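You operate a simulated robot arm through the tools that you are given. There is no shell and no other tool. Be economical: measure what you need, move in short steps, check, and stop when the job is done.

You are at the controls of a simulated two-armed robot. One attempt, no reset.

## Task
On the laundry counter top, fold the hand towel in half and then in half again.

It is judged by the outcome, as a careful person would: the job done as asked, and still so three seconds after it is handed in. It fails if anything else is knocked over, pushed out of place, dropped, spilled or broken. Flat cloth is picked up by pressing the open fingertips on it (5 to 10 N) and closing them slowly along it; thin cloth reads only 2 to 8 mm in the jaws.

## Robot
Two 7-joint arms with two-finger parallel grippers on one trunk, on a base that drives. Base frame: it is fixed to the floor where the robot stands at the start and does not move with it; the origin is under the middle of the robot, x ahead of it, y to its left, z up. Lengths are in mm, angles in rad, forces in N, time in s.
The left shoulder is at the start at [70, 163, 1120], the right one opposite. Places, roughly: laundry counter top [600, 300, 900]. Payload 3.43 kg a hand.
Tool frame (each hand has its own): the origin (TCP) lies between the finger pads and is the grasp point; the fingertips stand 34 mm ahead of it; z points along the fingers, y is the line along which they close. Largest opening 128 mm; finger width 24, thickness 12; the body of the gripper, 48 by 130 mm, starts 96 mm behind the TCP.
Orientation is that of the tool frame in the base frame, as a unit quaternion [x, y, z, w]. With the fingers straight down and closing along the base's y, the tool's x points along the base's -x, its y along +y and its z along -z.

## Interface
- The arms move only by the tool nudge_tool. It takes "left_rows", "right_rows" or both (then of equal length, played together; a hand with none holds still); each is a list of rows, each an object (a shift or turn left out is 0, a gripper value left out holds the last) with "grip": the finger opening in mm, from 0 to 128; "xyz": the shift along the tool's x, y, z in mm, a list of three; "dr": the turn, a rotation vector about the tool's x, y, z in rad, a list of three. In form: [{"grip": grip, "xyz": [x, y, z], "dr": [wx, wy, wz]}, ...]. A call has 1 to 8 rows; each row shifts and turns the commanded pose from where the row before left it, along the tool's axes as they then stand. Each row takes 0.2 s and may step no farther than 50 mm and 0.15 rad from the row before; otherwise, or with a gripper value out of range, the whole call is refused. A pose out of reach is approached as far as the arm can. The call stops where the force on the tool passes 40 N (or 10 N more than at its start, if that is more) or the arm is blocked; 0.2 s more then pass. Each finger travels about 153 mm/s and halts on what it meets, pressing with about 36 N; the grip force reading is that of the motor and also rises with nothing between the fingers. The clock runs only during rows and for 0.2 s after the last one: add rows that do not move to give the fingers time. It gives the time, the measured TCP pose, the force on the tool (base axes), the opening and the grip force at its end, in the units of the frame above (readings bear some noise).
- Cameras (640 x 400 px; columns grow to the right, rows downward): "scene" is now at [131.3, 12.4, 1334.1]; the picture's right is [0.16, -0.99, 0.00], its down [-0.69, -0.11, -0.72] and it looks along [0.71, 0.11, -0.70] (base axes); focal length 214 px, centre (320, 200). "left" rides on the left gripper at [76, 11, -160] in its tool frame; the picture's right is [-0.15, 0.99, 0.00], its down [-0.88, -0.13, -0.46] and it looks along [-0.45, -0.07, 0.89] (tool axes); focal length 234 px, centre (320, 200). "right" rides on the right gripper at [76, -11, -160] in its tool frame; the picture's right is [0.15, 0.99, 0.00], its down [-0.88, 0.13, -0.46] and it looks along [-0.45, 0.07, 0.89] (tool axes); focal length 234 px, centre (320, 200). There is no depth. A picture from a camera that has moved, and an enlarged one, comes with that camera's place and axes in the base frame and with its lens.
- snapshot(camera): a new picture of that camera. The clock stands still meanwhile.
- slide_trunk(by): slides the trunk up (or, below 0, down) by that many mm; the arms and the scene camera ride with it, the base frame stays. It gives what a move gives, with no picture.
- steer(legs): drives the robot by 1 to 6 legs, each [ahead, left, turn to the left] in mm, mm and rad, along the robot's own axes; the way and the turn of a leg run together, so that a leg with both is an arc; at most 1500 mm and 3.142 rad a leg. The arms and the cameras ride along, it lands a little off, and it stops where it bumps. It gives what a move gives.
- head_to(pan, tilt): turns the head with the scene camera to pan (to the left, within 1.501 rad either way) and tilt (down, from -0.506 to 1.204), counted from straight ahead of the robot. It gives what a move gives.
- inspect(camera, box): a new picture of the part [left, top, right, bottom] of that camera's present view, enlarged. The clock stands still meanwhile.
- job_done(): hands the job in; it is judged then, once.

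Work in short steps. Places have to be worked out from the pictures, the camera data and where the tool is seen: move nearer, look again, correct. Check each grasp and each placing, and mend what went wrong. You have 120 turns and 88 pictures in all, those below and enlarged ones among them. Open the grippers and draw the arms clear of the work before you hand the job in, unless the task says otherwise; then end with one line.

The tools are called after "Request:" as name(argument=value, ...) on one line, values as JSON. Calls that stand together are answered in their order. nudge_tool: Moves the arms, as the interface text tells. Its arguments: {"type":"object","properties":{"left_rows":{"type":"array","items":{"type":"object","properties":{"grip":{"type":"number"},"xyz":{"type":"array","items":{"type":"number"}},"dr":{"type":"array","items":{"type":"number"}}}}},"right_rows":{"type":"array","items":{"type":"object","properties":{"grip":{"type":"number"},"xyz":{"type":"array","items":{"type":"number"}},"dr":{"type":"array","items":{"type":"number"}}}}}},"required":[]} The other tools are called the same way: slide_trunk (by) slides the trunk up or down; steer (legs) drives the base; head_to (pan, tilt) turns the head that bears the scene camera; snapshot (camera) takes a picture; inspect (camera, box) takes an enlarged picture of a part of a camera's view; job_done () hands the job in.

At the start:

```text
clock: 0.0
left_ee_pos: [495.7, 165.3, 1086.3]
left_tool_rot: [-0.001, 1.0, 0.0, -0.001]
left_force: [0.1, 0.1, 0.4]
left_gripper_width: 128.0
left_grip_force: 0.2
right_ee_pos: [545.9, -252.1, 1089.5]
right_tool_rot: [0.0, 1.0, 0.0, 0.0]
right_force: [0.7, 0.6, -0.5]
right_gripper_width: 128.2
right_grip_force: 0.1
trunk travel left (down, up): [-600.0, 340.0]
robot x, y, heading: [2.8, -0.3, 0.003]
head pan, tilt: [0.159, 0.768]
```

scene: 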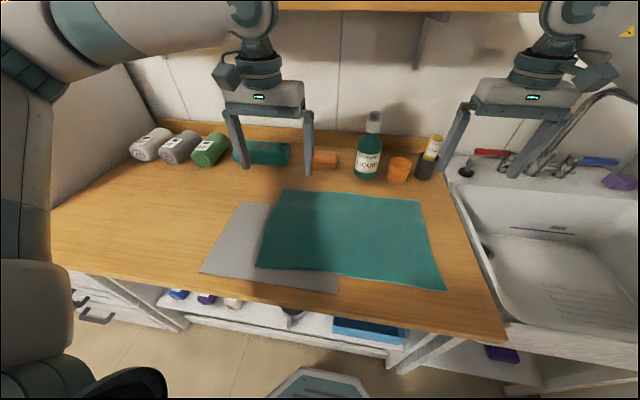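
right: 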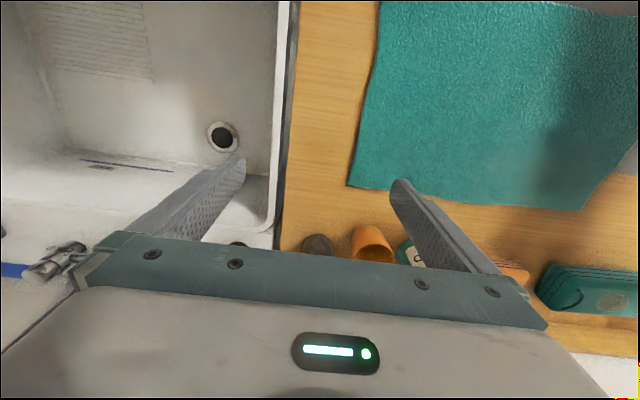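
left: 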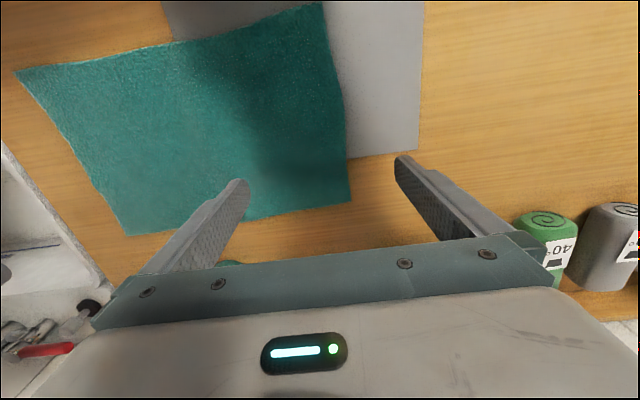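

From the scene and right-hand views, the counter is at z≈900. The towel corners are roughly far-left (602,194), far-right (617,-200), near-right (354,-212) and near-left (341,185). I'll back up so the near edge comes within reach.

Request:
steer(legs=[[-130, 0, 0]])

```text
clock: 1.3
left_ee_pos: [364.9, 165.4, 1084.7]
left_tool_rot: [-0.001, 1.0, 0.0, 0.0]
left_force: [0.7, 0.1, 0.5]
left_gripper_width: 128.2
left_grip_force: 0.1
right_ee_pos: [417.8, -250.9, 1090.1]
right_tool_rot: [-0.001, 1.0, 0.0, 0.0]
right_force: [-0.7, -0.7, 0.3]
right_gripper_width: 128.1
right_grip_force: 0.1
trunk travel left (down, up): [-600.0, 340.0]
robot x, y, heading: [-127.1, -2.5, 0.002]
head pan, tilt: [0.159, 0.768]
```

Next, I'll move both hands above the far corners (left near (590,180), right near (605,-185)) at about z 1000 with the fingers partly closed.

Request:
nudge_tool(left_rows=[{"grip": 50, "xyz": [-37.5, 2.5, 14]}, {"xyz": [-37.5, 2.5, 14]}, {"xyz": [-37.5, 2.5, 14]}, {"xyz": [-37.5, 2.5, 14]}, {"xyz": [-37.5, 2.5, 14]}, {"xyz": [-37.5, 2.5, 14]}, {}], right_rows=[{"grip": 50, "xyz": [-31, 11, 15]}, {"xyz": [-31, 11, 15]}, {"xyz": [-31, 11, 15]}, {"xyz": [-31, 11, 15]}, {"xyz": [-31, 11, 15]}, {"xyz": [-31, 11, 15]}, {}])

Request:
snapshot(camera="scene")

Request:
snapshot(camera="left")

Request:
snapshot(camera="right")

```text
clock: 2.9
left_ee_pos: [587.0, 181.9, 1002.5]
left_tool_rot: [0.0, 1.0, 0.0, 0.001]
left_force: [-0.5, 0.6, -0.7]
left_gripper_width: 49.9
left_grip_force: 0.0
right_ee_pos: [601.8, -185.1, 1000.0]
right_tool_rot: [-0.001, 1.0, 0.0, 0.001]
right_force: [-1.0, -0.7, 0.8]
right_gripper_width: 49.6
right_grip_force: 0.0
trunk travel left (down, up): [-600.0, 340.0]
robot x, y, heading: [-129.3, -1.7, 0.006]
head pan, tilt: [0.159, 0.768]
```

```text
84 pictures are left
camera scene: at [-0.3, 12.2, 1334.3], right [0.16, -0.99, 0.0], down [-0.69, -0.11, -0.72], along [0.71, 0.12, -0.69], focal length 214 px, centre (320, 200)
```

scene: 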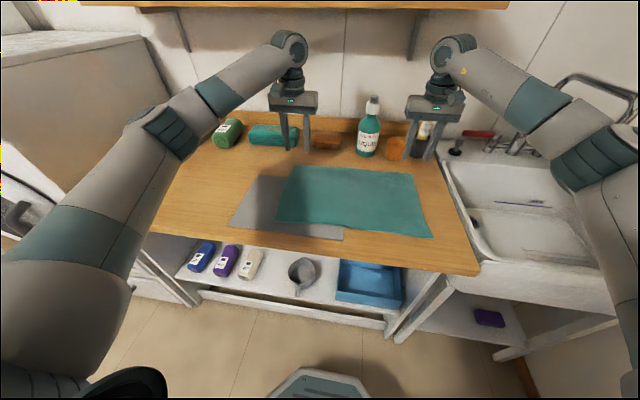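

```text
83 pictures are left
camera left: at [512.1, 191.7, 1161.7], right [0.14, 0.99, 0.0], down [0.88, -0.13, 0.46], along [0.45, -0.07, -0.89], focal length 234 px, centre (320, 200)
```

left: 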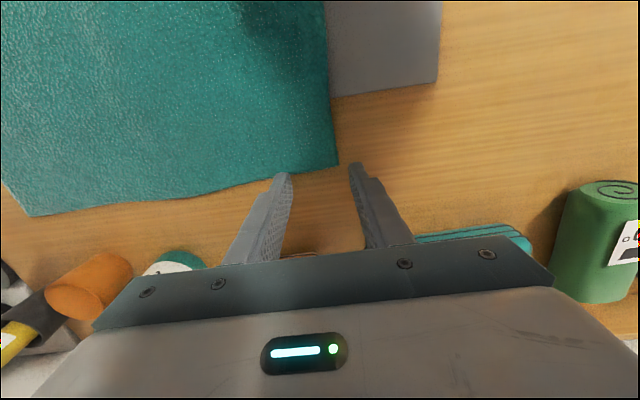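

```text
82 pictures are left
camera right: at [526.8, -197.0, 1161.5], right [-0.15, 0.99, 0.0], down [0.88, 0.13, 0.46], along [0.45, 0.07, -0.89], focal length 234 px, centre (320, 200)
```

right: 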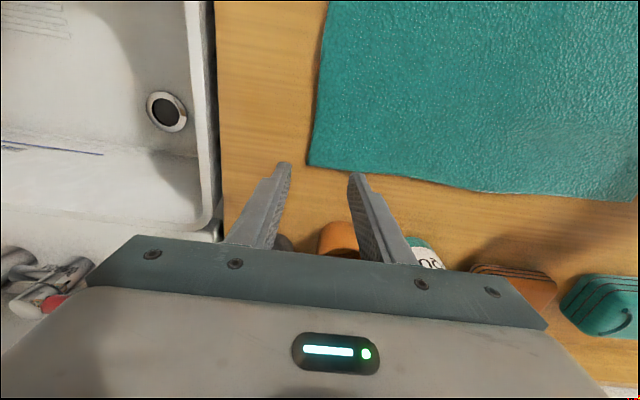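

The hand cameras put the far corners at A≈(602,200) and B≈(613,-198), with the grey sheet ending at x≈530, so the pinch at A is clear of it. I'll lower both hands to just above the cloth, slightly inside the corners.

Request:
nudge_tool(left_rows=[{"grip": 40, "xyz": [0, -6, 20]}, {"xyz": [0, -6, 20]}, {"xyz": [0, 0, 15]}, {}], right_rows=[{"grip": 40, "xyz": [2, 7, 20]}, {"xyz": [2, 8, 20]}, {"xyz": [0, 0, 13]}, {}])

Request:
snapshot(camera="left")

Request:
snapshot(camera="right")

```text
clock: 3.9
left_ee_pos: [588.2, 170.5, 945.9]
left_tool_rot: [0.0, 1.0, 0.0, 0.0]
left_force: [0.4, 0.8, 0.9]
left_gripper_width: 39.9
left_grip_force: 0.1
right_ee_pos: [597.7, -170.4, 946.5]
right_tool_rot: [-0.001, 1.0, 0.0, 0.0]
right_force: [0.0, 0.3, 0.0]
right_gripper_width: 40.0
right_grip_force: 0.0
trunk travel left (down, up): [-600.0, 340.0]
robot x, y, heading: [-130.4, 1.5, 0.003]
head pan, tilt: [0.159, 0.768]
```

```text
81 pictures are left
camera left: at [512.6, 179.9, 1105.3], right [0.14, 0.99, 0.0], down [0.88, -0.13, 0.46], along [0.45, -0.07, -0.89], focal length 234 px, centre (320, 200)
```

left: 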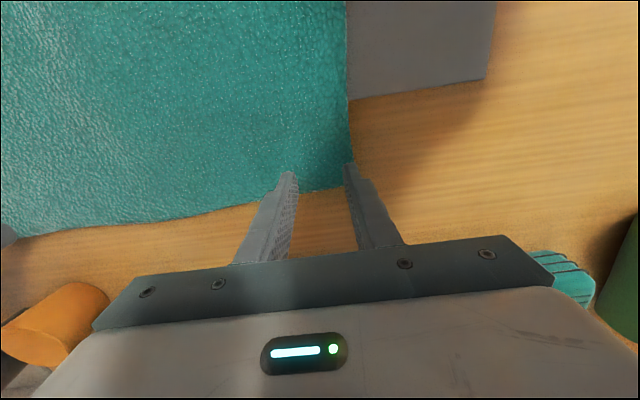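

```text
80 pictures are left
camera right: at [524.5, -182.1, 1106.8], right [-0.15, 0.99, 0.0], down [0.88, 0.13, 0.46], along [0.45, 0.07, -0.89], focal length 234 px, centre (320, 200)
```

right: 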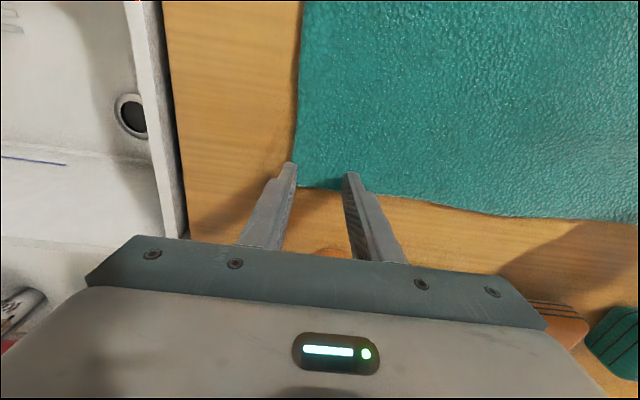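

The outer fingers sit right on the side edges, so I'll shift both hands 10–12 mm inward and about 8 mm toward the robot. Then I'll press down in small steps.

Request:
nudge_tool(left_rows=[{"xyz": [8, -12, 0]}, {"xyz": [0, 0, 5]}, {"xyz": [0, 0, 2]}, {}], right_rows=[{"xyz": [8, 12, 0]}, {"xyz": [0, 0, 5]}, {"xyz": [0, 0, 2]}, {}])

```text
clock: 4.9
left_ee_pos: [580.9, 156.8, 939.9]
left_tool_rot: [0.0, 1.0, 0.0, 0.0]
left_force: [-0.3, -0.8, 0.2]
left_gripper_width: 39.8
left_grip_force: 0.0
right_ee_pos: [590.5, -158.3, 940.1]
right_tool_rot: [-0.001, 1.0, 0.0, 0.0]
right_force: [-0.4, 0.1, 0.9]
right_gripper_width: 39.9
right_grip_force: 0.1
trunk travel left (down, up): [-600.0, 340.0]
robot x, y, heading: [-131.2, 0.7, 0.002]
head pan, tilt: [0.159, 0.768]
```

There is no contact yet at z 940, so I'll press another 3 mm down.

Request:
nudge_tool(left_rows=[{"xyz": [0, 0, 2]}, {"xyz": [0, 0, 1.5]}, {}], right_rows=[{"xyz": [0, 0, 2]}, {"xyz": [0, 0, 1.5]}, {}])

```text
clock: 5.7
left_ee_pos: [579.9, 156.1, 938.2]
left_tool_rot: [-0.001, 1.0, 0.0, 0.001]
left_force: [0.8, -1.3, 7.8]
left_gripper_width: 39.6
left_grip_force: 0.1
right_ee_pos: [589.2, -157.6, 937.3]
right_tool_rot: [-0.001, 1.0, 0.0, 0.001]
right_force: [2.5, 0.1, 4.7]
right_gripper_width: 39.9
right_grip_force: 0.0
trunk travel left (down, up): [-600.0, 340.0]
robot x, y, heading: [-129.0, 1.9, 0.004]
head pan, tilt: [0.159, 0.768]
```

Both hands are now in contact at about 8 N and 5 N. I'll close slowly, with 0.5 mm more press on the right.

Request:
nudge_tool(left_rows=[{"grip": 34}, {"grip": 28}, {"grip": 22}, {"grip": 16}, {"grip": 10}, {"grip": 5}, {"grip": 0}, {}], right_rows=[{"grip": 34, "xyz": [0, 0, 0.7]}, {"grip": 28}, {"grip": 22}, {"grip": 16}, {"grip": 10}, {"grip": 5}, {"grip": 0}, {}])

Request:
snapshot(camera="left")

Request:
snapshot(camera="right")

```text
clock: 7.5
left_ee_pos: [579.4, 158.0, 938.1]
left_tool_rot: [-0.001, 1.0, 0.001, 0.001]
left_force: [0.2, -1.3, 7.3]
left_gripper_width: 4.0
left_grip_force: 36.3
right_ee_pos: [587.5, -158.5, 938.4]
right_tool_rot: [-0.002, 1.0, 0.0, 0.001]
right_force: [0.3, 1.5, 9.9]
right_gripper_width: 0.1
right_grip_force: 32.9
trunk travel left (down, up): [-600.0, 340.0]
robot x, y, heading: [-131.8, 4.3, -0.0]
head pan, tilt: [0.159, 0.768]
```

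```text
79 pictures are left
camera left: at [503.7, 167.7, 1096.9], right [0.14, 0.99, 0.0], down [0.88, -0.13, 0.46], along [0.45, -0.07, -0.89], focal length 234 px, centre (320, 200)
```

left: 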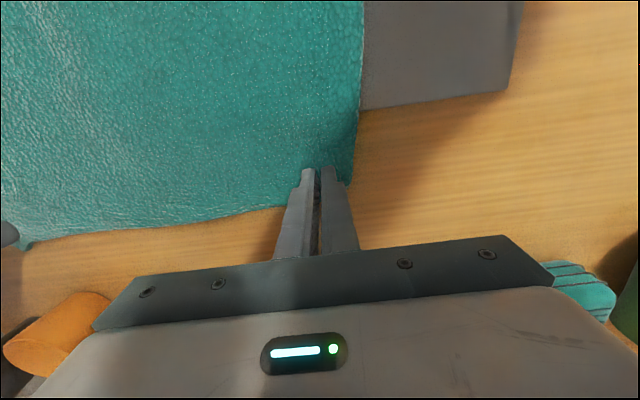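

```text
78 pictures are left
camera right: at [514.2, -169.9, 1098.3], right [-0.15, 0.99, 0.0], down [0.88, 0.13, 0.46], along [0.45, 0.07, -0.89], focal length 234 px, centre (320, 200)
```

right: 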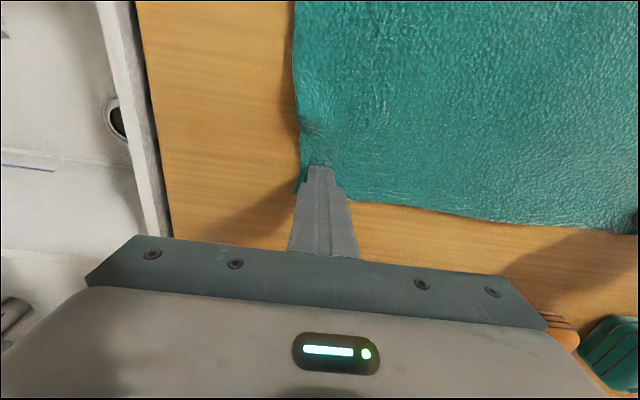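

The left hand holds cloth (4 mm) but the right closed empty (0.1 mm). I'll lift the right, reopen it, move it a little farther in and press again.

Request:
nudge_tool(right_rows=[{"xyz": [0, 0, -8]}, {"grip": 44}, {"xyz": [8, 3, 0]}, {}, {"xyz": [0, 0, 5]}, {"xyz": [0, 0, 2.5]}, {}])

```text
clock: 9.1
left_ee_pos: [580.0, 156.7, 937.7]
left_tool_rot: [-0.001, 1.0, 0.0, 0.001]
left_force: [-2.5, 1.3, 11.3]
left_gripper_width: 3.6
left_grip_force: 36.2
right_ee_pos: [580.9, -154.8, 939.4]
right_tool_rot: [-0.001, 1.0, -0.001, 0.002]
right_force: [0.5, -0.4, 2.2]
right_gripper_width: 43.7
right_grip_force: 0.1
trunk travel left (down, up): [-600.0, 340.0]
robot x, y, heading: [-130.8, 1.8, -0.005]
head pan, tilt: [0.159, 0.768]
```

Right contact force is only 2 N, so I'll press a bit more.

Request:
nudge_tool(right_rows=[{"xyz": [0, 0, 1.8]}, {}, {}])

```text
clock: 9.9
left_ee_pos: [579.2, 157.7, 936.9]
left_tool_rot: [0.0, 1.0, 0.0, 0.001]
left_force: [-0.9, 1.0, 10.2]
left_gripper_width: 4.0
left_grip_force: 35.8
right_ee_pos: [580.6, -154.8, 938.4]
right_tool_rot: [0.001, 1.0, -0.001, 0.0]
right_force: [2.5, -1.1, 10.8]
right_gripper_width: 43.8
right_grip_force: 0.1
trunk travel left (down, up): [-600.0, 340.0]
robot x, y, heading: [-127.8, 0.5, 0.004]
head pan, tilt: [0.159, 0.768]
```

The right hand is pressing at about 10 N, so I'll close it slowly.

Request:
nudge_tool(right_rows=[{"grip": 37}, {"grip": 31}, {"grip": 25}, {"grip": 19}, {"grip": 13}, {"grip": 7}, {"grip": 2}, {"grip": 0}])

Request:
snapshot(camera="right")

```text
clock: 11.7
left_ee_pos: [579.0, 157.0, 938.4]
left_tool_rot: [0.0, 1.0, -0.001, 0.001]
left_force: [2.4, -2.8, 8.0]
left_gripper_width: 3.7
left_grip_force: 36.0
right_ee_pos: [580.7, -154.4, 938.2]
right_tool_rot: [-0.001, 1.0, 0.0, 0.001]
right_force: [-0.5, 3.3, 13.4]
right_gripper_width: 4.5
right_grip_force: 36.2
trunk travel left (down, up): [-600.0, 340.0]
robot x, y, heading: [-126.9, -0.2, 0.001]
head pan, tilt: [0.159, 0.768]
```

```text
77 pictures are left
camera right: at [506.4, -166.7, 1097.8], right [-0.15, 0.99, 0.0], down [0.88, 0.13, 0.46], along [0.45, 0.07, -0.89], focal length 234 px, centre (320, 200)
```

right: 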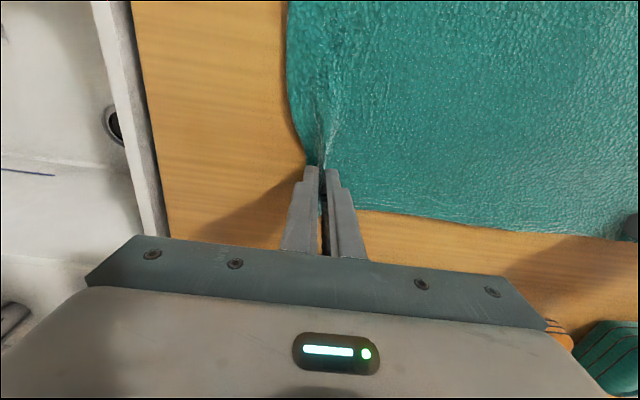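

Both hands now hold cloth (about 4 mm). I'll lift along an arc about the fold line (x≈477), tilting the fingertips forward as I go so the far edge flips over. This is the first portion only, then a check.

Request:
nudge_tool(left_rows=[{"xyz": [5, -0.7, -14], "dr": [0, -0.0675, 0]}, {"xyz": [5, -0.7, -14], "dr": [0, -0.0675, 0]}, {"xyz": [8, -0.7, -13.6], "dr": [0, -0.0675, 0]}, {"xyz": [8, -0.7, -13.6], "dr": [0, -0.0675, 0]}, {}], right_rows=[{"xyz": [4.7, -0.7, -14], "dr": [0, -0.0675, 0]}, {"xyz": [4.7, -0.7, -14], "dr": [0, -0.0675, 0]}, {"xyz": [7.4, -0.7, -13.6], "dr": [0, -0.0675, 0]}, {"xyz": [7.4, -0.7, -13.6], "dr": [0, -0.0675, 0]}, {}])

Request:
snapshot(camera="scene")

```text
clock: 12.9
left_ee_pos: [551.0, 155.7, 987.5]
left_tool_rot: [-0.001, 0.991, 0.0, 0.134]
left_force: [-0.3, -4.1, -0.1]
left_gripper_width: 3.8
left_grip_force: 36.2
right_ee_pos: [554.3, -158.2, 987.3]
right_tool_rot: [0.0, 0.991, 0.0, 0.134]
right_force: [0.7, 4.1, -0.3]
right_gripper_width: 4.3
right_grip_force: 36.7
trunk travel left (down, up): [-600.0, 340.0]
robot x, y, heading: [-128.4, 4.6, -0.001]
head pan, tilt: [0.159, 0.768]
```

```text
76 pictures are left
camera scene: at [2.6, 12.7, 1333.9], right [0.16, -0.99, 0.0], down [-0.69, -0.11, -0.72], along [0.71, 0.12, -0.7], focal length 214 px, centre (320, 200)
```

scene: 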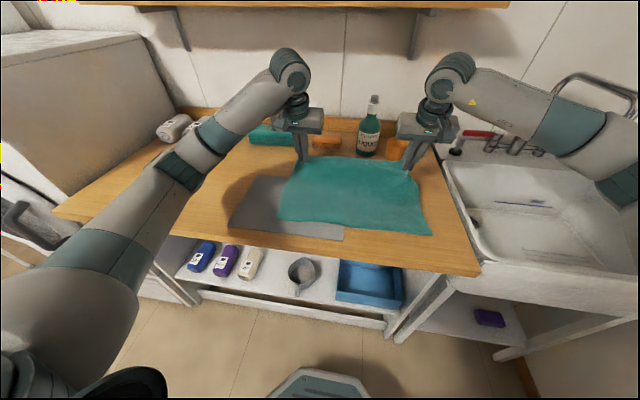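

Both pinches hold, and the motion tracks as computed. I'll continue the arc and ease the hands slightly together to relieve about 4 N of side tension.

Request:
nudge_tool(left_rows=[{"xyz": [11, -1.7, -12.8], "dr": [0, -0.0675, 0]}, {"xyz": [11, -1.7, -12.8], "dr": [0, -0.0675, 0]}, {"xyz": [13.5, -1.7, -11.8], "dr": [0, -0.0675, 0]}, {"xyz": [13.5, -0.7, -11.8], "dr": [0, -0.0675, 0]}, {"xyz": [15.3, -0.7, -10.2], "dr": [0, -0.0675, 0]}, {"xyz": [15.3, -0.7, -10.2], "dr": [0, -0.0675, 0]}, {"xyz": [16.6, -0.7, -8.5], "dr": [0, -0.0675, 0]}, {"xyz": [16.6, -0.7, -8.5], "dr": [0, -0.0675, 0]}], right_rows=[{"xyz": [10, 0.3, -12.5], "dr": [0, -0.0675, 0]}, {"xyz": [10, 0.3, -12.5], "dr": [0, -0.0675, 0]}, {"xyz": [12.2, 0.3, -11.3], "dr": [0, -0.0675, 0]}, {"xyz": [12.2, -0.7, -11.3], "dr": [0, -0.0675, 0]}, {"xyz": [14, -0.7, -9.5], "dr": [0, -0.0675, 0]}, {"xyz": [14, -0.7, -9.5], "dr": [0, -0.0675, 0]}, {"xyz": [15.4, -0.7, -7.5], "dr": [0, -0.0675, 0]}, {"xyz": [15.4, -0.7, -7.5], "dr": [0, -0.0675, 0]}])

Request:
snapshot(camera="scene")

```text
clock: 14.7
left_ee_pos: [413.8, 146.4, 1008.5]
left_tool_rot: [-0.001, 0.919, -0.001, 0.395]
left_force: [0.1, -1.4, 0.1]
left_gripper_width: 3.5
left_grip_force: 35.7
right_ee_pos: [425.8, -159.8, 1006.8]
right_tool_rot: [0.0, 0.919, 0.0, 0.395]
right_force: [-1.3, 2.3, -0.7]
right_gripper_width: 4.2
right_grip_force: 36.3
trunk travel left (down, up): [-600.0, 340.0]
robot x, y, heading: [-129.0, 0.6, 0.001]
head pan, tilt: [0.159, 0.768]
```

```text
75 pictures are left
camera scene: at [0.5, 12.5, 1334.2], right [0.16, -0.99, 0.0], down [-0.69, -0.11, -0.72], along [0.71, 0.12, -0.69], focal length 214 px, centre (320, 200)
```

scene: 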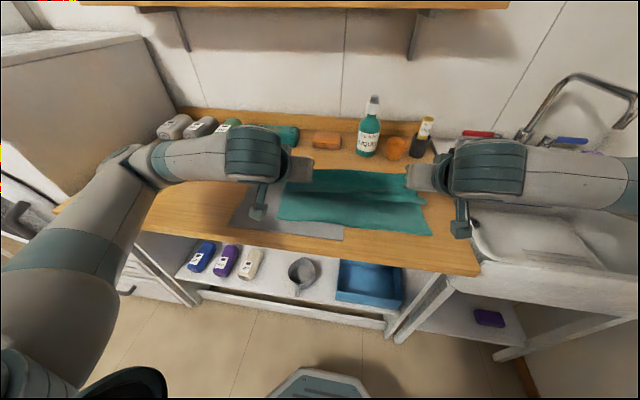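

The fold is progressing well and the left side agrees with the plan. I'll continue the next two arc steps.

Request:
nudge_tool(left_rows=[{"xyz": [17.4, -0.7, -6.2], "dr": [0, -0.0675, 0]}, {"xyz": [17.4, -0.7, -6.2], "dr": [0, -0.0675, 0]}, {"xyz": [17.4, -0.7, -3.5], "dr": [0, -0.0675, 0]}, {"xyz": [17.4, -0.7, -3.5], "dr": [0, -0.0675, 0]}, {}], right_rows=[{"xyz": [16.4, -0.7, -5.2], "dr": [0, -0.0675, 0]}, {"xyz": [16.4, -0.7, -5.2], "dr": [0, -0.0675, 0]}, {"xyz": [16.8, -0.7, -2.6], "dr": [0, -0.0675, 0]}, {"xyz": [16.8, -0.7, -2.6], "dr": [0, -0.0675, 0]}, {}])

Request:
snapshot(camera="scene")

Request:
snapshot(camera="left")

```text
clock: 15.9
left_ee_pos: [429.2, 113.5, 964.6]
left_tool_rot: [-0.001, 0.857, 0.0, 0.515]
left_force: [0.7, 0.5, -0.9]
left_gripper_width: 3.5
left_grip_force: 36.3
left hand out of reach, approached as far as the arm can: row 1, 2, 3, 4
right_ee_pos: [441.6, -142.4, 963.2]
right_tool_rot: [-0.001, 0.858, 0.001, 0.514]
right_force: [0.4, 0.0, -0.7]
right_gripper_width: 4.2
right_grip_force: 36.3
right hand out of reach, approached as far as the arm can: row 1, 2, 3, 4
trunk travel left (down, up): [-600.0, 340.0]
robot x, y, heading: [-134.3, -1.3, 0.002]
head pan, tilt: [0.159, 0.768]
```

```text
74 pictures are left
camera scene: at [0.9, 12.7, 1334.1], right [0.16, -0.99, 0.0], down [-0.69, -0.11, -0.72], along [0.71, 0.12, -0.69], focal length 214 px, centre (320, 200)
```

scene: 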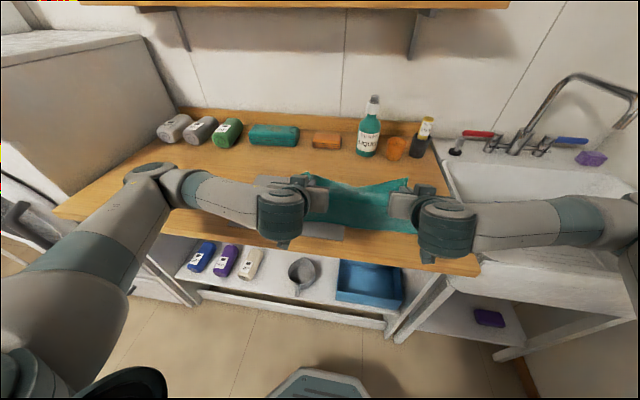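

```text
73 pictures are left
camera left: at [253.5, 123.1, 972.3], right [0.07, 0.99, 0.13], down [0.01, -0.13, 0.99], along [1.0, -0.06, -0.02], focal length 234 px, centre (320, 200)
```

left: 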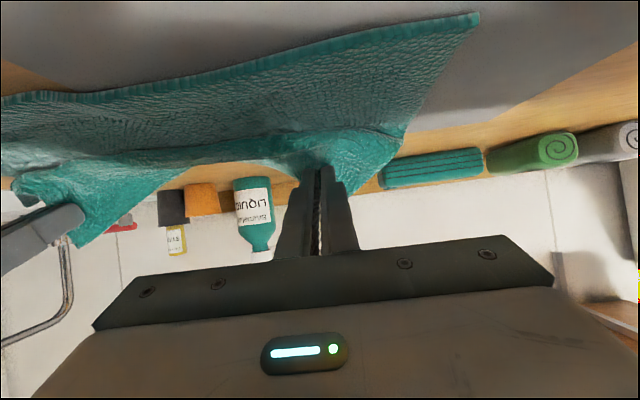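

The arms hit a near-reach limit in this tilt, so I'll carry the cloth backward by driving the base back 80 mm. That also restores arm reach.

Request:
steer(legs=[[-80, 0, 0]])

Request:
snapshot(camera="scene")

Request:
snapshot(camera="left")

```text
clock: 16.9
left_ee_pos: [349.6, 112.3, 965.2]
left_tool_rot: [-0.002, 0.858, 0.002, 0.514]
left_force: [0.0, 0.3, 0.2]
left_gripper_width: 3.9
left_grip_force: 36.0
right_ee_pos: [360.6, -141.8, 962.3]
right_tool_rot: [-0.002, 0.858, 0.001, 0.514]
right_force: [-1.3, 0.5, -0.2]
right_gripper_width: 4.2
right_grip_force: 36.0
trunk travel left (down, up): [-600.0, 340.0]
robot x, y, heading: [-210.1, 1.3, 0.003]
head pan, tilt: [0.159, 0.768]
```

```text
72 pictures are left
camera scene: at [-79.9, 12.6, 1334.2], right [0.16, -0.99, 0.0], down [-0.69, -0.11, -0.72], along [0.71, 0.12, -0.69], focal length 214 px, centre (320, 200)
```

scene: 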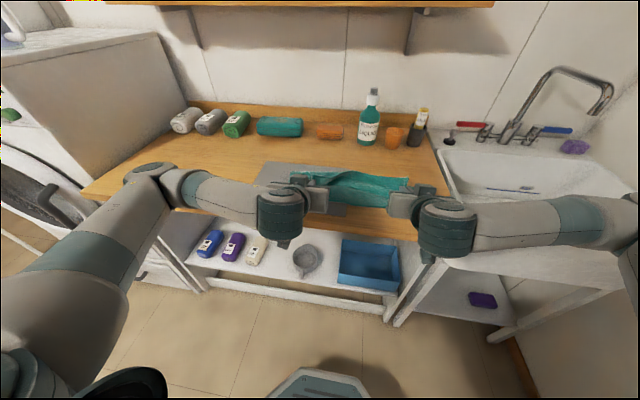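

```text
71 pictures are left
camera left: at [172.9, 123.2, 972.9], right [0.07, 0.99, 0.13], down [0.01, -0.13, 0.99], along [1.0, -0.06, -0.02], focal length 234 px, centre (320, 200)
```

left: 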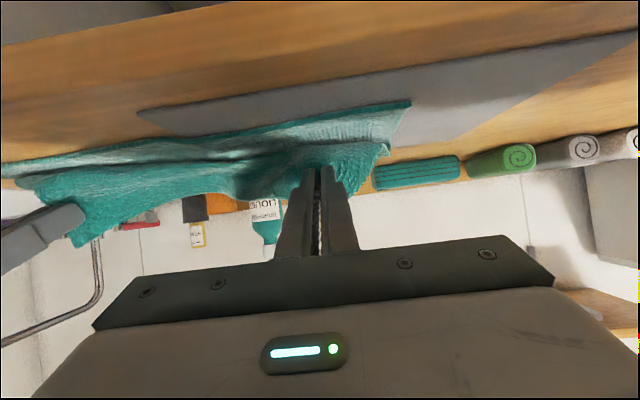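

The cloth came back as intended. Now I'll spread the hands back out (left +31, right -26 mm) to restore the width.

Request:
nudge_tool(left_rows=[{"xyz": [0, 8, 0]}, {"xyz": [0, 8, 0]}, {"xyz": [0, 8, 0]}, {"xyz": [0, 7, 0]}, {}], right_rows=[{"xyz": [0, -7, 0]}, {"xyz": [0, -7, 0]}, {"xyz": [0, -6, 0]}, {"xyz": [0, -6, 0]}, {}])

Request:
snapshot(camera="left")

Request:
snapshot(camera="right")

```text
clock: 18.1
left_ee_pos: [360.4, 138.6, 963.9]
left_tool_rot: [-0.001, 0.858, 0.001, 0.513]
left_force: [0.2, -1.2, 0.1]
left_gripper_width: 3.6
left_grip_force: 35.9
left hand out of reach, approached as far as the arm can: row 1, 3
right_ee_pos: [367.7, -166.8, 960.8]
right_tool_rot: [-0.001, 0.857, 0.001, 0.515]
right_force: [0.2, 1.9, -0.4]
right_gripper_width: 4.2
right_grip_force: 35.8
right hand out of reach, approached as far as the arm can: row 2
trunk travel left (down, up): [-600.0, 340.0]
robot x, y, heading: [-207.1, 0.0, 0.002]
head pan, tilt: [0.159, 0.768]
```

```text
70 pictures are left
camera left: at [184.5, 150.1, 971.7], right [0.07, 0.99, 0.13], down [0.01, -0.13, 0.99], along [1.0, -0.06, -0.02], focal length 234 px, centre (320, 200)
```

left: 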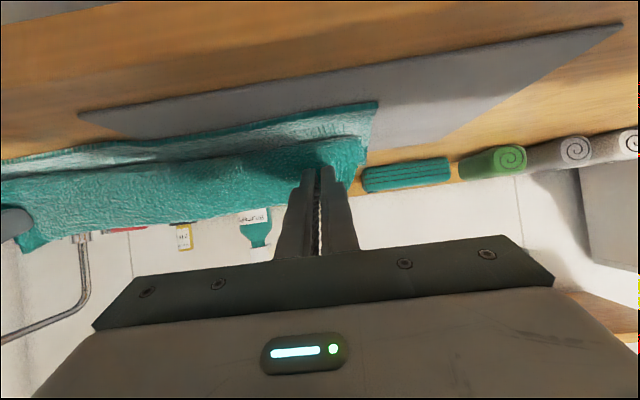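

```text
69 pictures are left
camera right: at [194.5, -178.5, 970.3], right [-0.07, 0.99, -0.13], down [0.01, 0.13, 0.99], along [1.0, 0.07, -0.02], focal length 234 px, centre (320, 200)
```

right: 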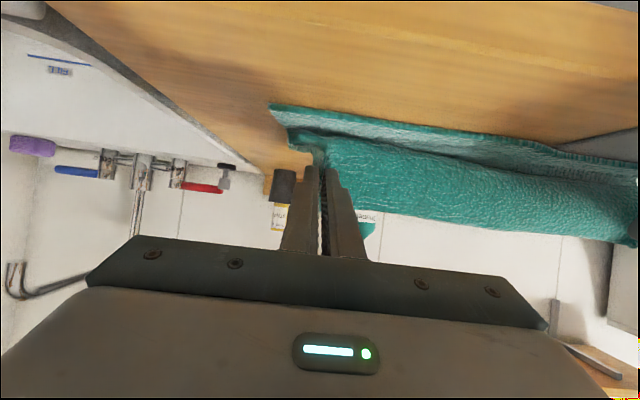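

The near edge now runs from about (365,192) to (373,-213), and the held edge is already over it. I'll lower the hands about 30 mm, with the left going 8 mm outward.

Request:
nudge_tool(left_rows=[{"xyz": [8.8, 3, 4.7]}, {"xyz": [8.8, 3, 4.7]}, {"xyz": [8.8, 2, 4.7]}, {}], right_rows=[{"xyz": [8.8, 0, 4.7]}, {"xyz": [8.8, 0, 4.7]}, {"xyz": [8.8, 0, 4.7]}, {}])

Request:
snapshot(camera="left")

Request:
snapshot(camera="right")

```text
clock: 19.1
left_ee_pos: [356.4, 149.9, 934.5]
left_tool_rot: [-0.001, 0.857, 0.0, 0.515]
left_force: [0.5, -5.2, 2.3]
left_gripper_width: 3.5
left_grip_force: 36.0
right_ee_pos: [365.7, -167.6, 934.6]
right_tool_rot: [-0.002, 0.856, 0.002, 0.516]
right_force: [2.6, 8.8, 10.0]
right_gripper_width: 4.3
right_grip_force: 35.9
trunk travel left (down, up): [-600.0, 340.0]
robot x, y, heading: [-206.9, 1.9, 0.002]
head pan, tilt: [0.159, 0.768]
```

```text
68 pictures are left
camera left: at [180.6, 159.6, 942.4], right [0.07, 0.99, 0.13], down [0.01, -0.13, 0.99], along [1.0, -0.06, -0.02], focal length 234 px, centre (320, 200)
```

left: 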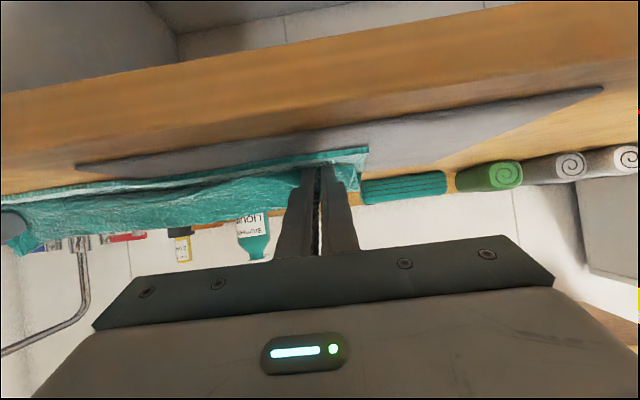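

```text
67 pictures are left
camera right: at [191.4, -178.8, 943.3], right [-0.07, 0.99, -0.13], down [0.01, 0.13, 0.99], along [1.0, 0.07, -0.02], focal length 234 px, centre (320, 200)
```

right: 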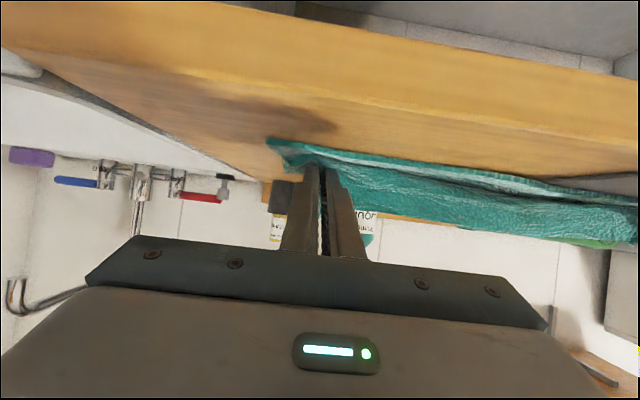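

The cloth is down (right contact about 10 N). I'll open both grippers slowly, which lets the gathered cloth spread, then back away along the finger axis and up.

Request:
nudge_tool(left_rows=[{"grip": 15}, {"grip": 30}, {"grip": 40}, {"xyz": [0, 0, -15]}, {"xyz": [-5, 0, -30]}, {"xyz": [-20, 0, -35]}, {"xyz": [-30, 0, -35]}, {}], right_rows=[{"grip": 15}, {"grip": 30}, {"grip": 40}, {"xyz": [0, 0, -15]}, {"xyz": [-5, 0, -30]}, {"xyz": [-20, 0, -35]}, {"xyz": [-30, 0, -35]}, {}])

Request:
snapshot(camera="scene")

Request:
snapshot(camera="left")

Request:
snapshot(camera="right")

```text
clock: 20.9
left_ee_pos: [358.4, 123.0, 1024.1]
left_tool_rot: [-0.002, 0.858, 0.002, 0.514]
left_force: [-0.1, -0.1, 0.2]
left_gripper_width: 39.7
left_grip_force: 0.0
left hand out of reach, approached as far as the arm can: row 4, 5, 6, 7
right_ee_pos: [367.7, -146.6, 1025.4]
right_tool_rot: [-0.001, 0.858, 0.0, 0.514]
right_force: [0.0, -0.5, 0.2]
right_gripper_width: 39.8
right_grip_force: 0.1
right hand out of reach, approached as far as the arm can: row 4, 5, 6, 7
trunk travel left (down, up): [-600.0, 340.0]
robot x, y, heading: [-210.7, 2.9, 0.008]
head pan, tilt: [0.159, 0.768]
```

```text
66 pictures are left
camera scene: at [-77.8, 12.7, 1333.9], right [0.16, -0.99, 0.0], down [-0.69, -0.11, -0.72], along [0.71, 0.12, -0.7], focal length 214 px, centre (320, 200)
```

scene: 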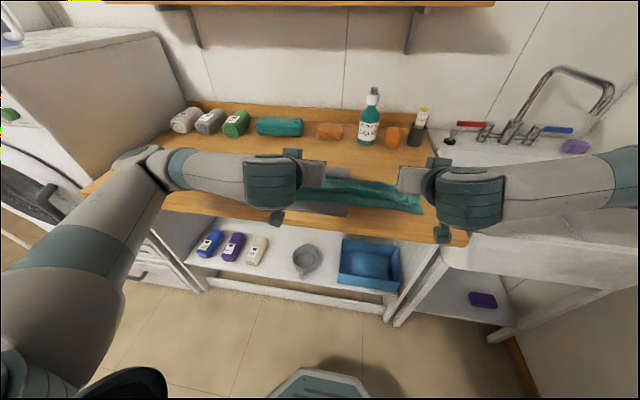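

```text
65 pictures are left
camera left: at [181.2, 132.9, 1032.9], right [0.07, 0.99, 0.13], down [0.02, -0.13, 0.99], along [1.0, -0.06, -0.02], focal length 234 px, centre (320, 200)
```

left: 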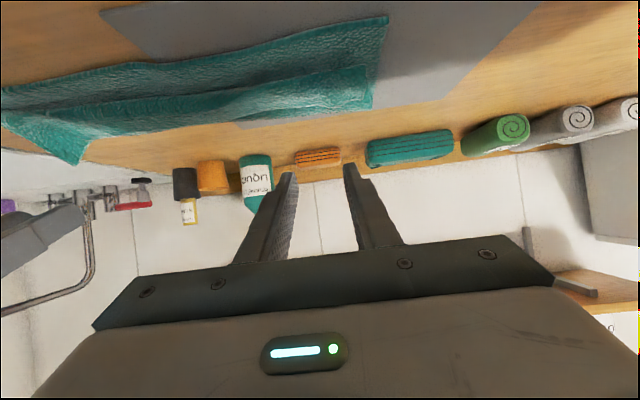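

```text
64 pictures are left
camera right: at [192.7, -158.8, 1034.2], right [-0.07, 0.99, -0.13], down [0.01, 0.13, 0.99], along [1.0, 0.07, -0.02], focal length 234 px, centre (320, 200)
```

right: 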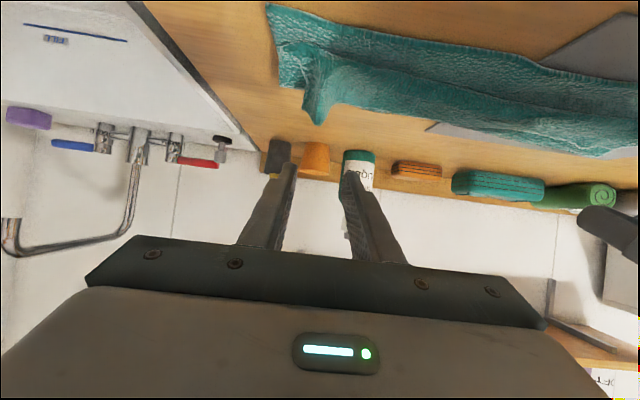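

I'll raise the trunk to get clear and see the result from above.

Request:
slide_trunk(by=150)

Request:
nudge_tool(left_rows=[{"dr": [0, 0.15, 0]}, {"dr": [0, 0.15, 0]}, {"dr": [0, 0.15, 0]}, {"dr": [0, 0.15, 0]}, {"dr": [0, 0.15, 0]}, {"dr": [0, 0.15, 0]}, {"dr": [0, 0.15, 0]}, {"dr": [0, 0.03, 0]}], right_rows=[{"dr": [0, 0.15, 0]}, {"dr": [0, 0.15, 0]}, {"dr": [0, 0.15, 0]}, {"dr": [0, 0.15, 0]}, {"dr": [0, 0.15, 0]}, {"dr": [0, 0.15, 0]}, {"dr": [0, 0.15, 0]}, {"dr": [0, 0.03, 0]}])

Request:
snapshot(camera="scene")

Request:
snapshot(camera="left")

Request:
snapshot(camera="right")

```text
clock: 22.7
left_ee_pos: [357.3, 123.3, 1174.9]
left_tool_rot: [-0.001, 0.859, 0.001, 0.513]
left_force: [-0.2, -0.1, 0.9]
left_gripper_width: 39.9
left_grip_force: 0.0
right_ee_pos: [366.2, -146.8, 1174.2]
right_tool_rot: [-0.001, 0.858, 0.001, 0.513]
right_force: [0.6, -0.1, -0.3]
right_gripper_width: 39.8
right_grip_force: 0.1
trunk travel left (down, up): [-750.0, 190.0]
robot x, y, heading: [-205.7, -0.6, 0.002]
head pan, tilt: [0.159, 0.768]
```

```text
clock: 24.5
left_ee_pos: [356.2, 122.9, 1175.2]
left_tool_rot: [-0.001, 1.0, -0.001, -0.001]
left_force: [0.0, -0.9, -0.1]
left_gripper_width: 40.1
left_grip_force: 0.1
right_ee_pos: [367.0, -146.5, 1174.9]
right_tool_rot: [-0.001, 1.0, -0.001, 0.0]
right_force: [-0.3, 0.0, -0.6]
right_gripper_width: 40.2
right_grip_force: 0.0
trunk travel left (down, up): [-750.0, 190.0]
robot x, y, heading: [-205.3, 0.4, 0.003]
head pan, tilt: [0.159, 0.768]
```

```text
63 pictures are left
camera scene: at [-78.8, 12.5, 1484.1], right [0.16, -0.99, 0.0], down [-0.69, -0.11, -0.72], along [0.71, 0.12, -0.69], focal length 214 px, centre (320, 200)
```

scene: 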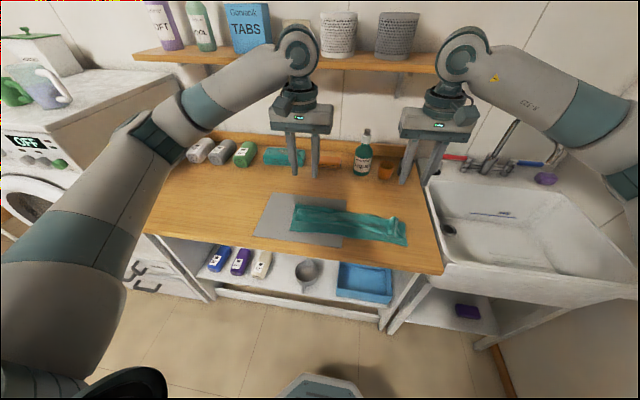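

```text
62 pictures are left
camera left: at [281.1, 133.3, 1334.2], right [0.14, 0.99, 0.0], down [0.88, -0.13, 0.45], along [0.45, -0.06, -0.89], focal length 234 px, centre (320, 200)
```

left: 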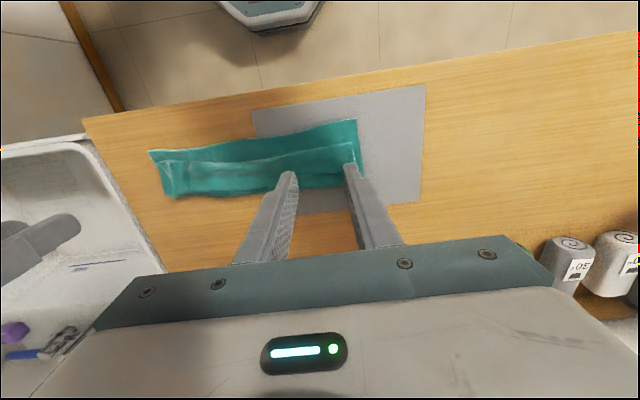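

```text
61 pictures are left
camera right: at [293.0, -158.6, 1335.4], right [-0.15, 0.99, 0.0], down [0.88, 0.13, 0.45], along [0.45, 0.07, -0.89], focal length 234 px, centre (320, 200)
```

right: 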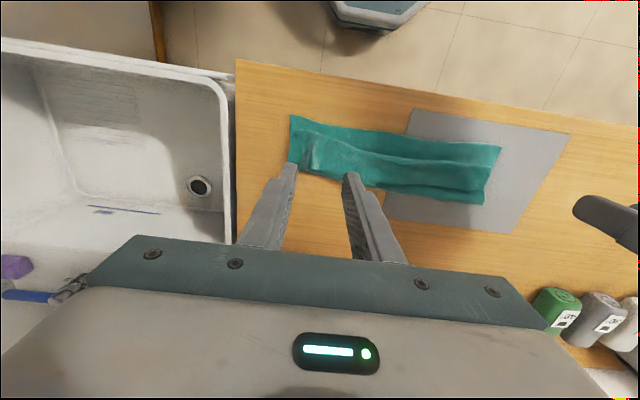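

The towel is folded into a strip, but the top edge looks short of the near edge. I'll look closer.

Request:
inspect(camera="scene", box=[250, 180, 430, 260])

Request:
inspect(camera="left", box=[130, 80, 440, 230])

Request:
inspect(camera="right", box=[270, 90, 530, 220])

```text
3.56 times, centred on (340, 220) of scene
camera zoom: at [-78.8, 12.5, 1484.1], right [0.16, -0.99, 0.0], down [-0.69, -0.11, -0.72], along [0.71, 0.12, -0.69], focal length 763 px, centre (249, 129)
```

zoom: 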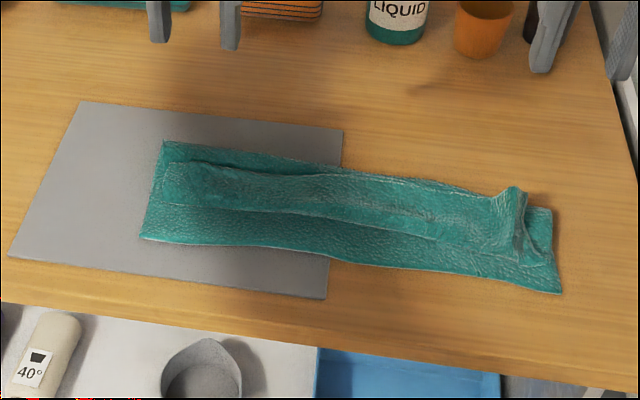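

```text
2.06 times, centred on (285, 155) of left
camera zoom: at [281.1, 133.3, 1334.2], right [0.14, 0.99, 0.0], down [0.88, -0.13, 0.45], along [0.45, -0.06, -0.89], focal length 483 px, centre (392, 293)
```

zoom: 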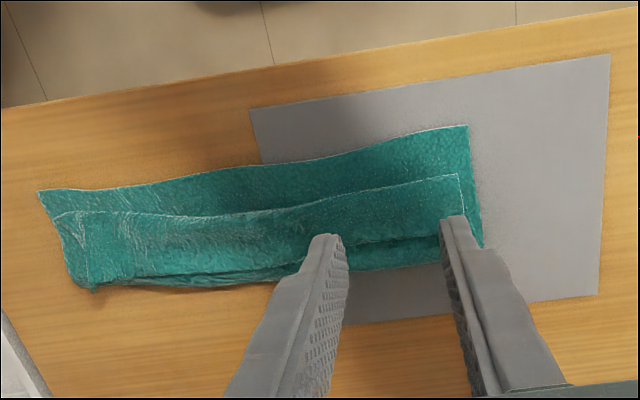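

```text
2.46 times, centred on (400, 155) of right
camera zoom: at [293.0, -158.6, 1335.4], right [-0.15, 0.99, 0.0], down [0.88, 0.13, 0.45], along [0.45, 0.07, -0.89], focal length 576 px, centre (123, 311)
```

zoom: 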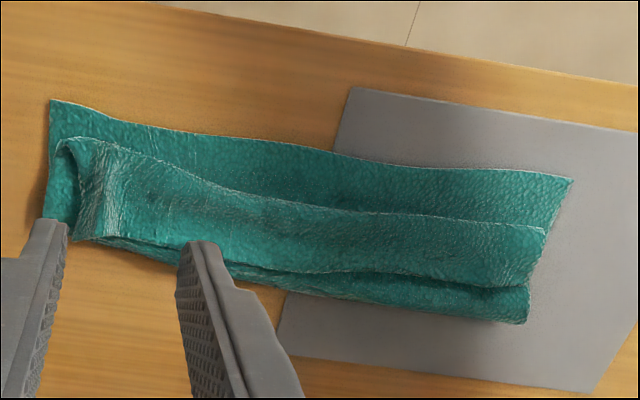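

I can't yet tell whether the top layer's edge is tucked back on itself. I'll zoom tighter on both ends.

Request:
inspect(camera="right", box=[420, 125, 520, 215])

Request:
inspect(camera="left", box=[130, 135, 250, 210])

```text
4.44 times, centred on (470, 170) of right
camera zoom: at [293.0, -158.6, 1335.4], right [-0.15, 0.99, 0.0], down [0.88, 0.13, 0.45], along [0.45, 0.07, -0.89], focal length 1041 px, centre (-347, 333)
```

zoom: 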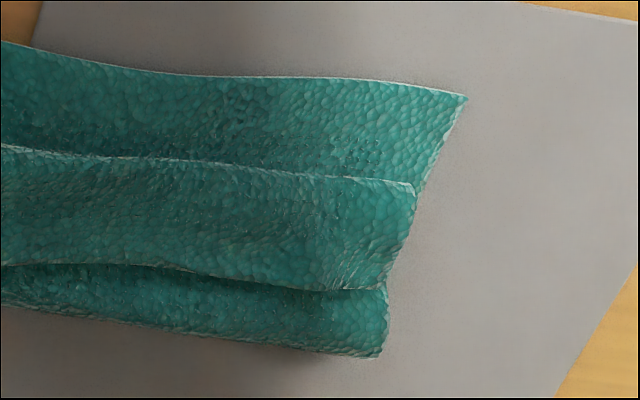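

```text
5.33 times, centred on (190, 172) of left
camera zoom: at [281.1, 133.3, 1334.2], right [0.14, 0.99, 0.0], down [0.88, -0.13, 0.45], along [0.45, -0.06, -0.89], focal length 1249 px, centre (1013, 347)
```

zoom: 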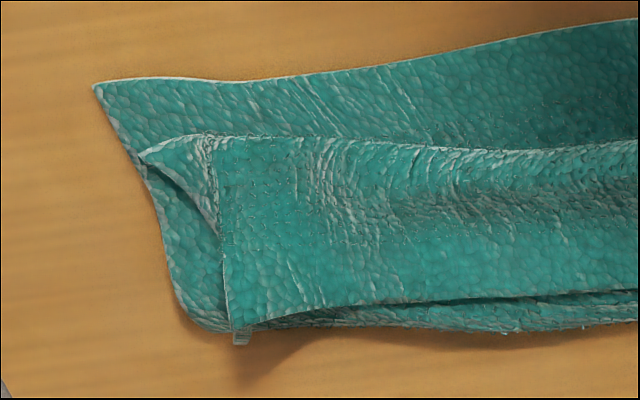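

The zooms show the strip folded at x≈465, but a flap of about 50 mm of the top layer folded back on itself, with its free edge at x≈440 and the ridge at x≈385. I need to pull that free edge toward me to x≈352. I'll back up 90 mm for better reach with horizontal fingers and lower the trunk again.

Request:
steer(legs=[[-90, 0, 0]])

Request:
slide_trunk(by=-150)

```text
clock: 25.6
left_ee_pos: [267.9, 122.5, 1173.6]
left_tool_rot: [-0.002, 1.0, 0.0, 0.0]
left_force: [0.8, -0.4, 0.3]
left_gripper_width: 39.9
left_grip_force: 0.0
right_ee_pos: [278.9, -147.1, 1173.6]
right_tool_rot: [-0.001, 1.0, 0.0, -0.001]
right_force: [-0.9, 0.1, 0.5]
right_gripper_width: 40.0
right_grip_force: 0.0
trunk travel left (down, up): [-750.0, 190.0]
robot x, y, heading: [-298.0, 2.2, -0.004]
head pan, tilt: [0.159, 0.768]
```

```text
clock: 27.4
left_ee_pos: [265.7, 122.8, 1024.9]
left_tool_rot: [-0.002, 1.0, 0.001, 0.0]
left_force: [-0.2, 0.1, 0.0]
left_gripper_width: 39.9
left_grip_force: 0.1
right_ee_pos: [276.8, -147.4, 1023.3]
right_tool_rot: [-0.001, 1.0, 0.0, 0.001]
right_force: [-0.2, 1.1, -0.1]
right_gripper_width: 40.0
right_grip_force: 0.1
trunk travel left (down, up): [-600.0, 340.0]
robot x, y, heading: [-296.7, -2.5, 0.002]
head pan, tilt: [0.159, 0.768]
```

I'll move both hands above the flap (left ≈(425,160), right ≈(430,-147)) at z 970 and look.

Request:
nudge_tool(left_rows=[{"xyz": [-32, 7.4, 5]}, {"xyz": [-32, 7.4, 5]}, {"xyz": [-32, 7.4, 15]}, {"xyz": [-32, 7.4, 15]}, {"xyz": [-31, 7.4, 15]}, {}], right_rows=[{"xyz": [-31, 0, 5]}, {"xyz": [-31, 0, 5]}, {"xyz": [-31, 0, 15]}, {"xyz": [-31, 0, 15]}, {"xyz": [-29, 0, 13]}, {}])

Request:
snapshot(camera="left")

Request:
snapshot(camera="right")

```text
clock: 28.8
left_ee_pos: [424.1, 158.8, 969.5]
left_tool_rot: [-0.001, 1.0, 0.0, 0.0]
left_force: [-0.7, -0.3, -0.8]
left_gripper_width: 40.1
left_grip_force: 0.1
right_ee_pos: [430.0, -148.0, 971.8]
right_tool_rot: [0.0, 1.0, 0.0, 0.0]
right_force: [-0.5, 0.2, -0.7]
right_gripper_width: 39.8
right_grip_force: 0.2
trunk travel left (down, up): [-600.0, 340.0]
robot x, y, heading: [-298.3, 1.9, 0.001]
head pan, tilt: [0.159, 0.768]
```

```text
55 pictures are left
camera left: at [349.5, 169.9, 1129.3], right [0.14, 0.99, 0.0], down [0.88, -0.13, 0.46], along [0.45, -0.07, -0.89], focal length 234 px, centre (320, 200)
```

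left: 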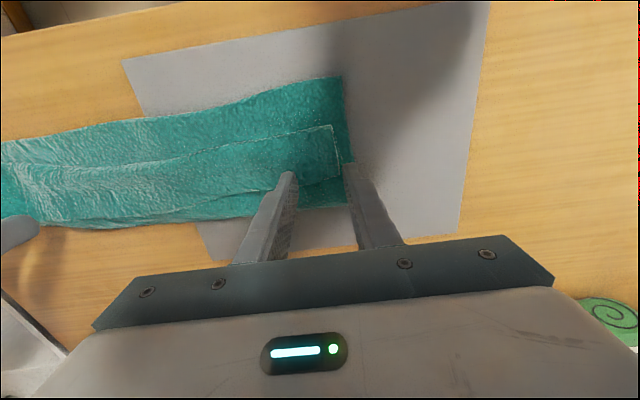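

```text
54 pictures are left
camera right: at [355.9, -160.3, 1132.3], right [-0.15, 0.99, 0.0], down [0.88, 0.13, 0.46], along [0.45, 0.07, -0.89], focal length 234 px, centre (320, 200)
```

right: 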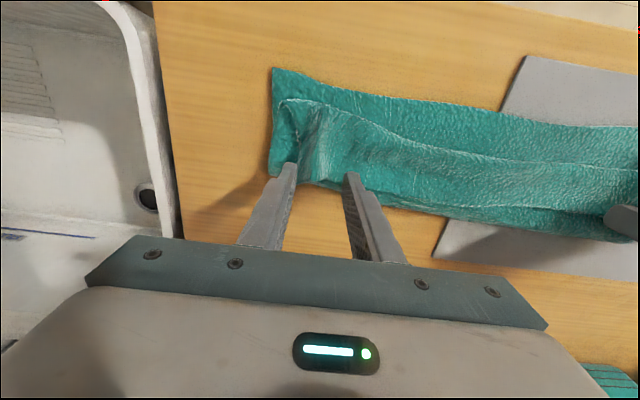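

I'll zoom in on the right end to locate the flap corner there.

Request:
inspect(camera="right", box=[260, 60, 400, 220])

Request:
inspect(camera="left", box=[230, 60, 370, 220])

```text
2.50 times, centred on (330, 140) of right
camera zoom: at [355.9, -160.3, 1132.3], right [-0.15, 0.99, 0.0], down [0.88, 0.13, 0.46], along [0.45, 0.07, -0.89], focal length 585 px, centre (295, 350)
```

zoom: 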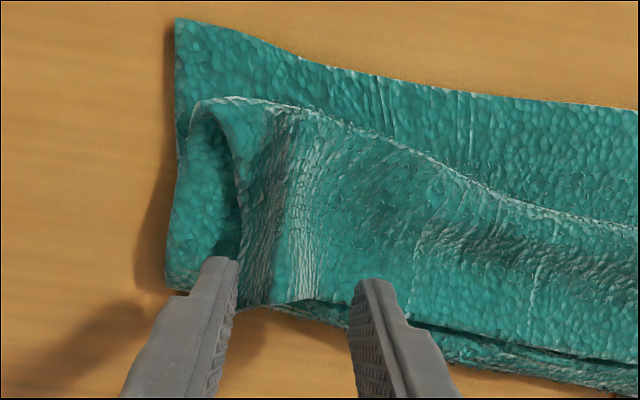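

```text
2.50 times, centred on (300, 140) of left
camera zoom: at [349.5, 169.9, 1129.3], right [0.14, 0.99, 0.0], down [0.88, -0.13, 0.46], along [0.45, -0.07, -0.89], focal length 585 px, centre (370, 350)
```

zoom: 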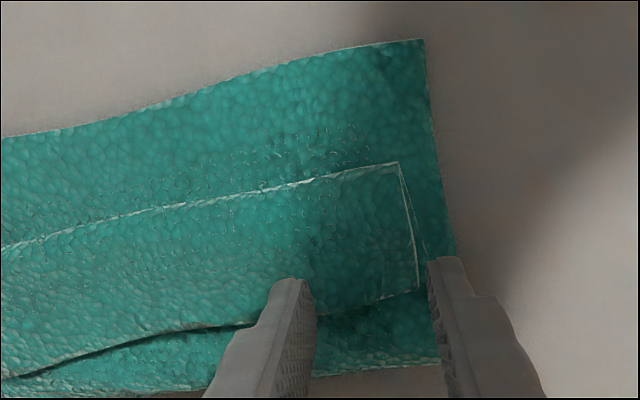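

On the right, the earlier pinch left a raised ridge right under the hand at y≈-145. On the left the flap corner is at (436,176). I'll shift the left hand inward 12 mm and lower both to just above the cloth.

Request:
nudge_tool(left_rows=[{"xyz": [0, -12, 8]}, {"xyz": [0, 0, 9]}, {"xyz": [0, 0, 6]}, {}], right_rows=[{"xyz": [-2, 2, 8]}, {"xyz": [0, 0, 9]}, {"xyz": [0, 0, 8]}, {}])

```text
clock: 29.8
left_ee_pos: [426.1, 147.3, 948.1]
left_tool_rot: [-0.002, 1.0, 0.0, 0.001]
left_force: [3.7, -0.4, 7.4]
left_gripper_width: 39.9
left_grip_force: 0.1
right_ee_pos: [431.9, -144.9, 947.2]
right_tool_rot: [0.0, 1.0, -0.001, 0.001]
right_force: [0.1, 0.8, 3.2]
right_gripper_width: 39.9
right_grip_force: 0.1
trunk travel left (down, up): [-600.0, 340.0]
robot x, y, heading: [-301.2, -3.9, 0.001]
head pan, tilt: [0.159, 0.768]
```

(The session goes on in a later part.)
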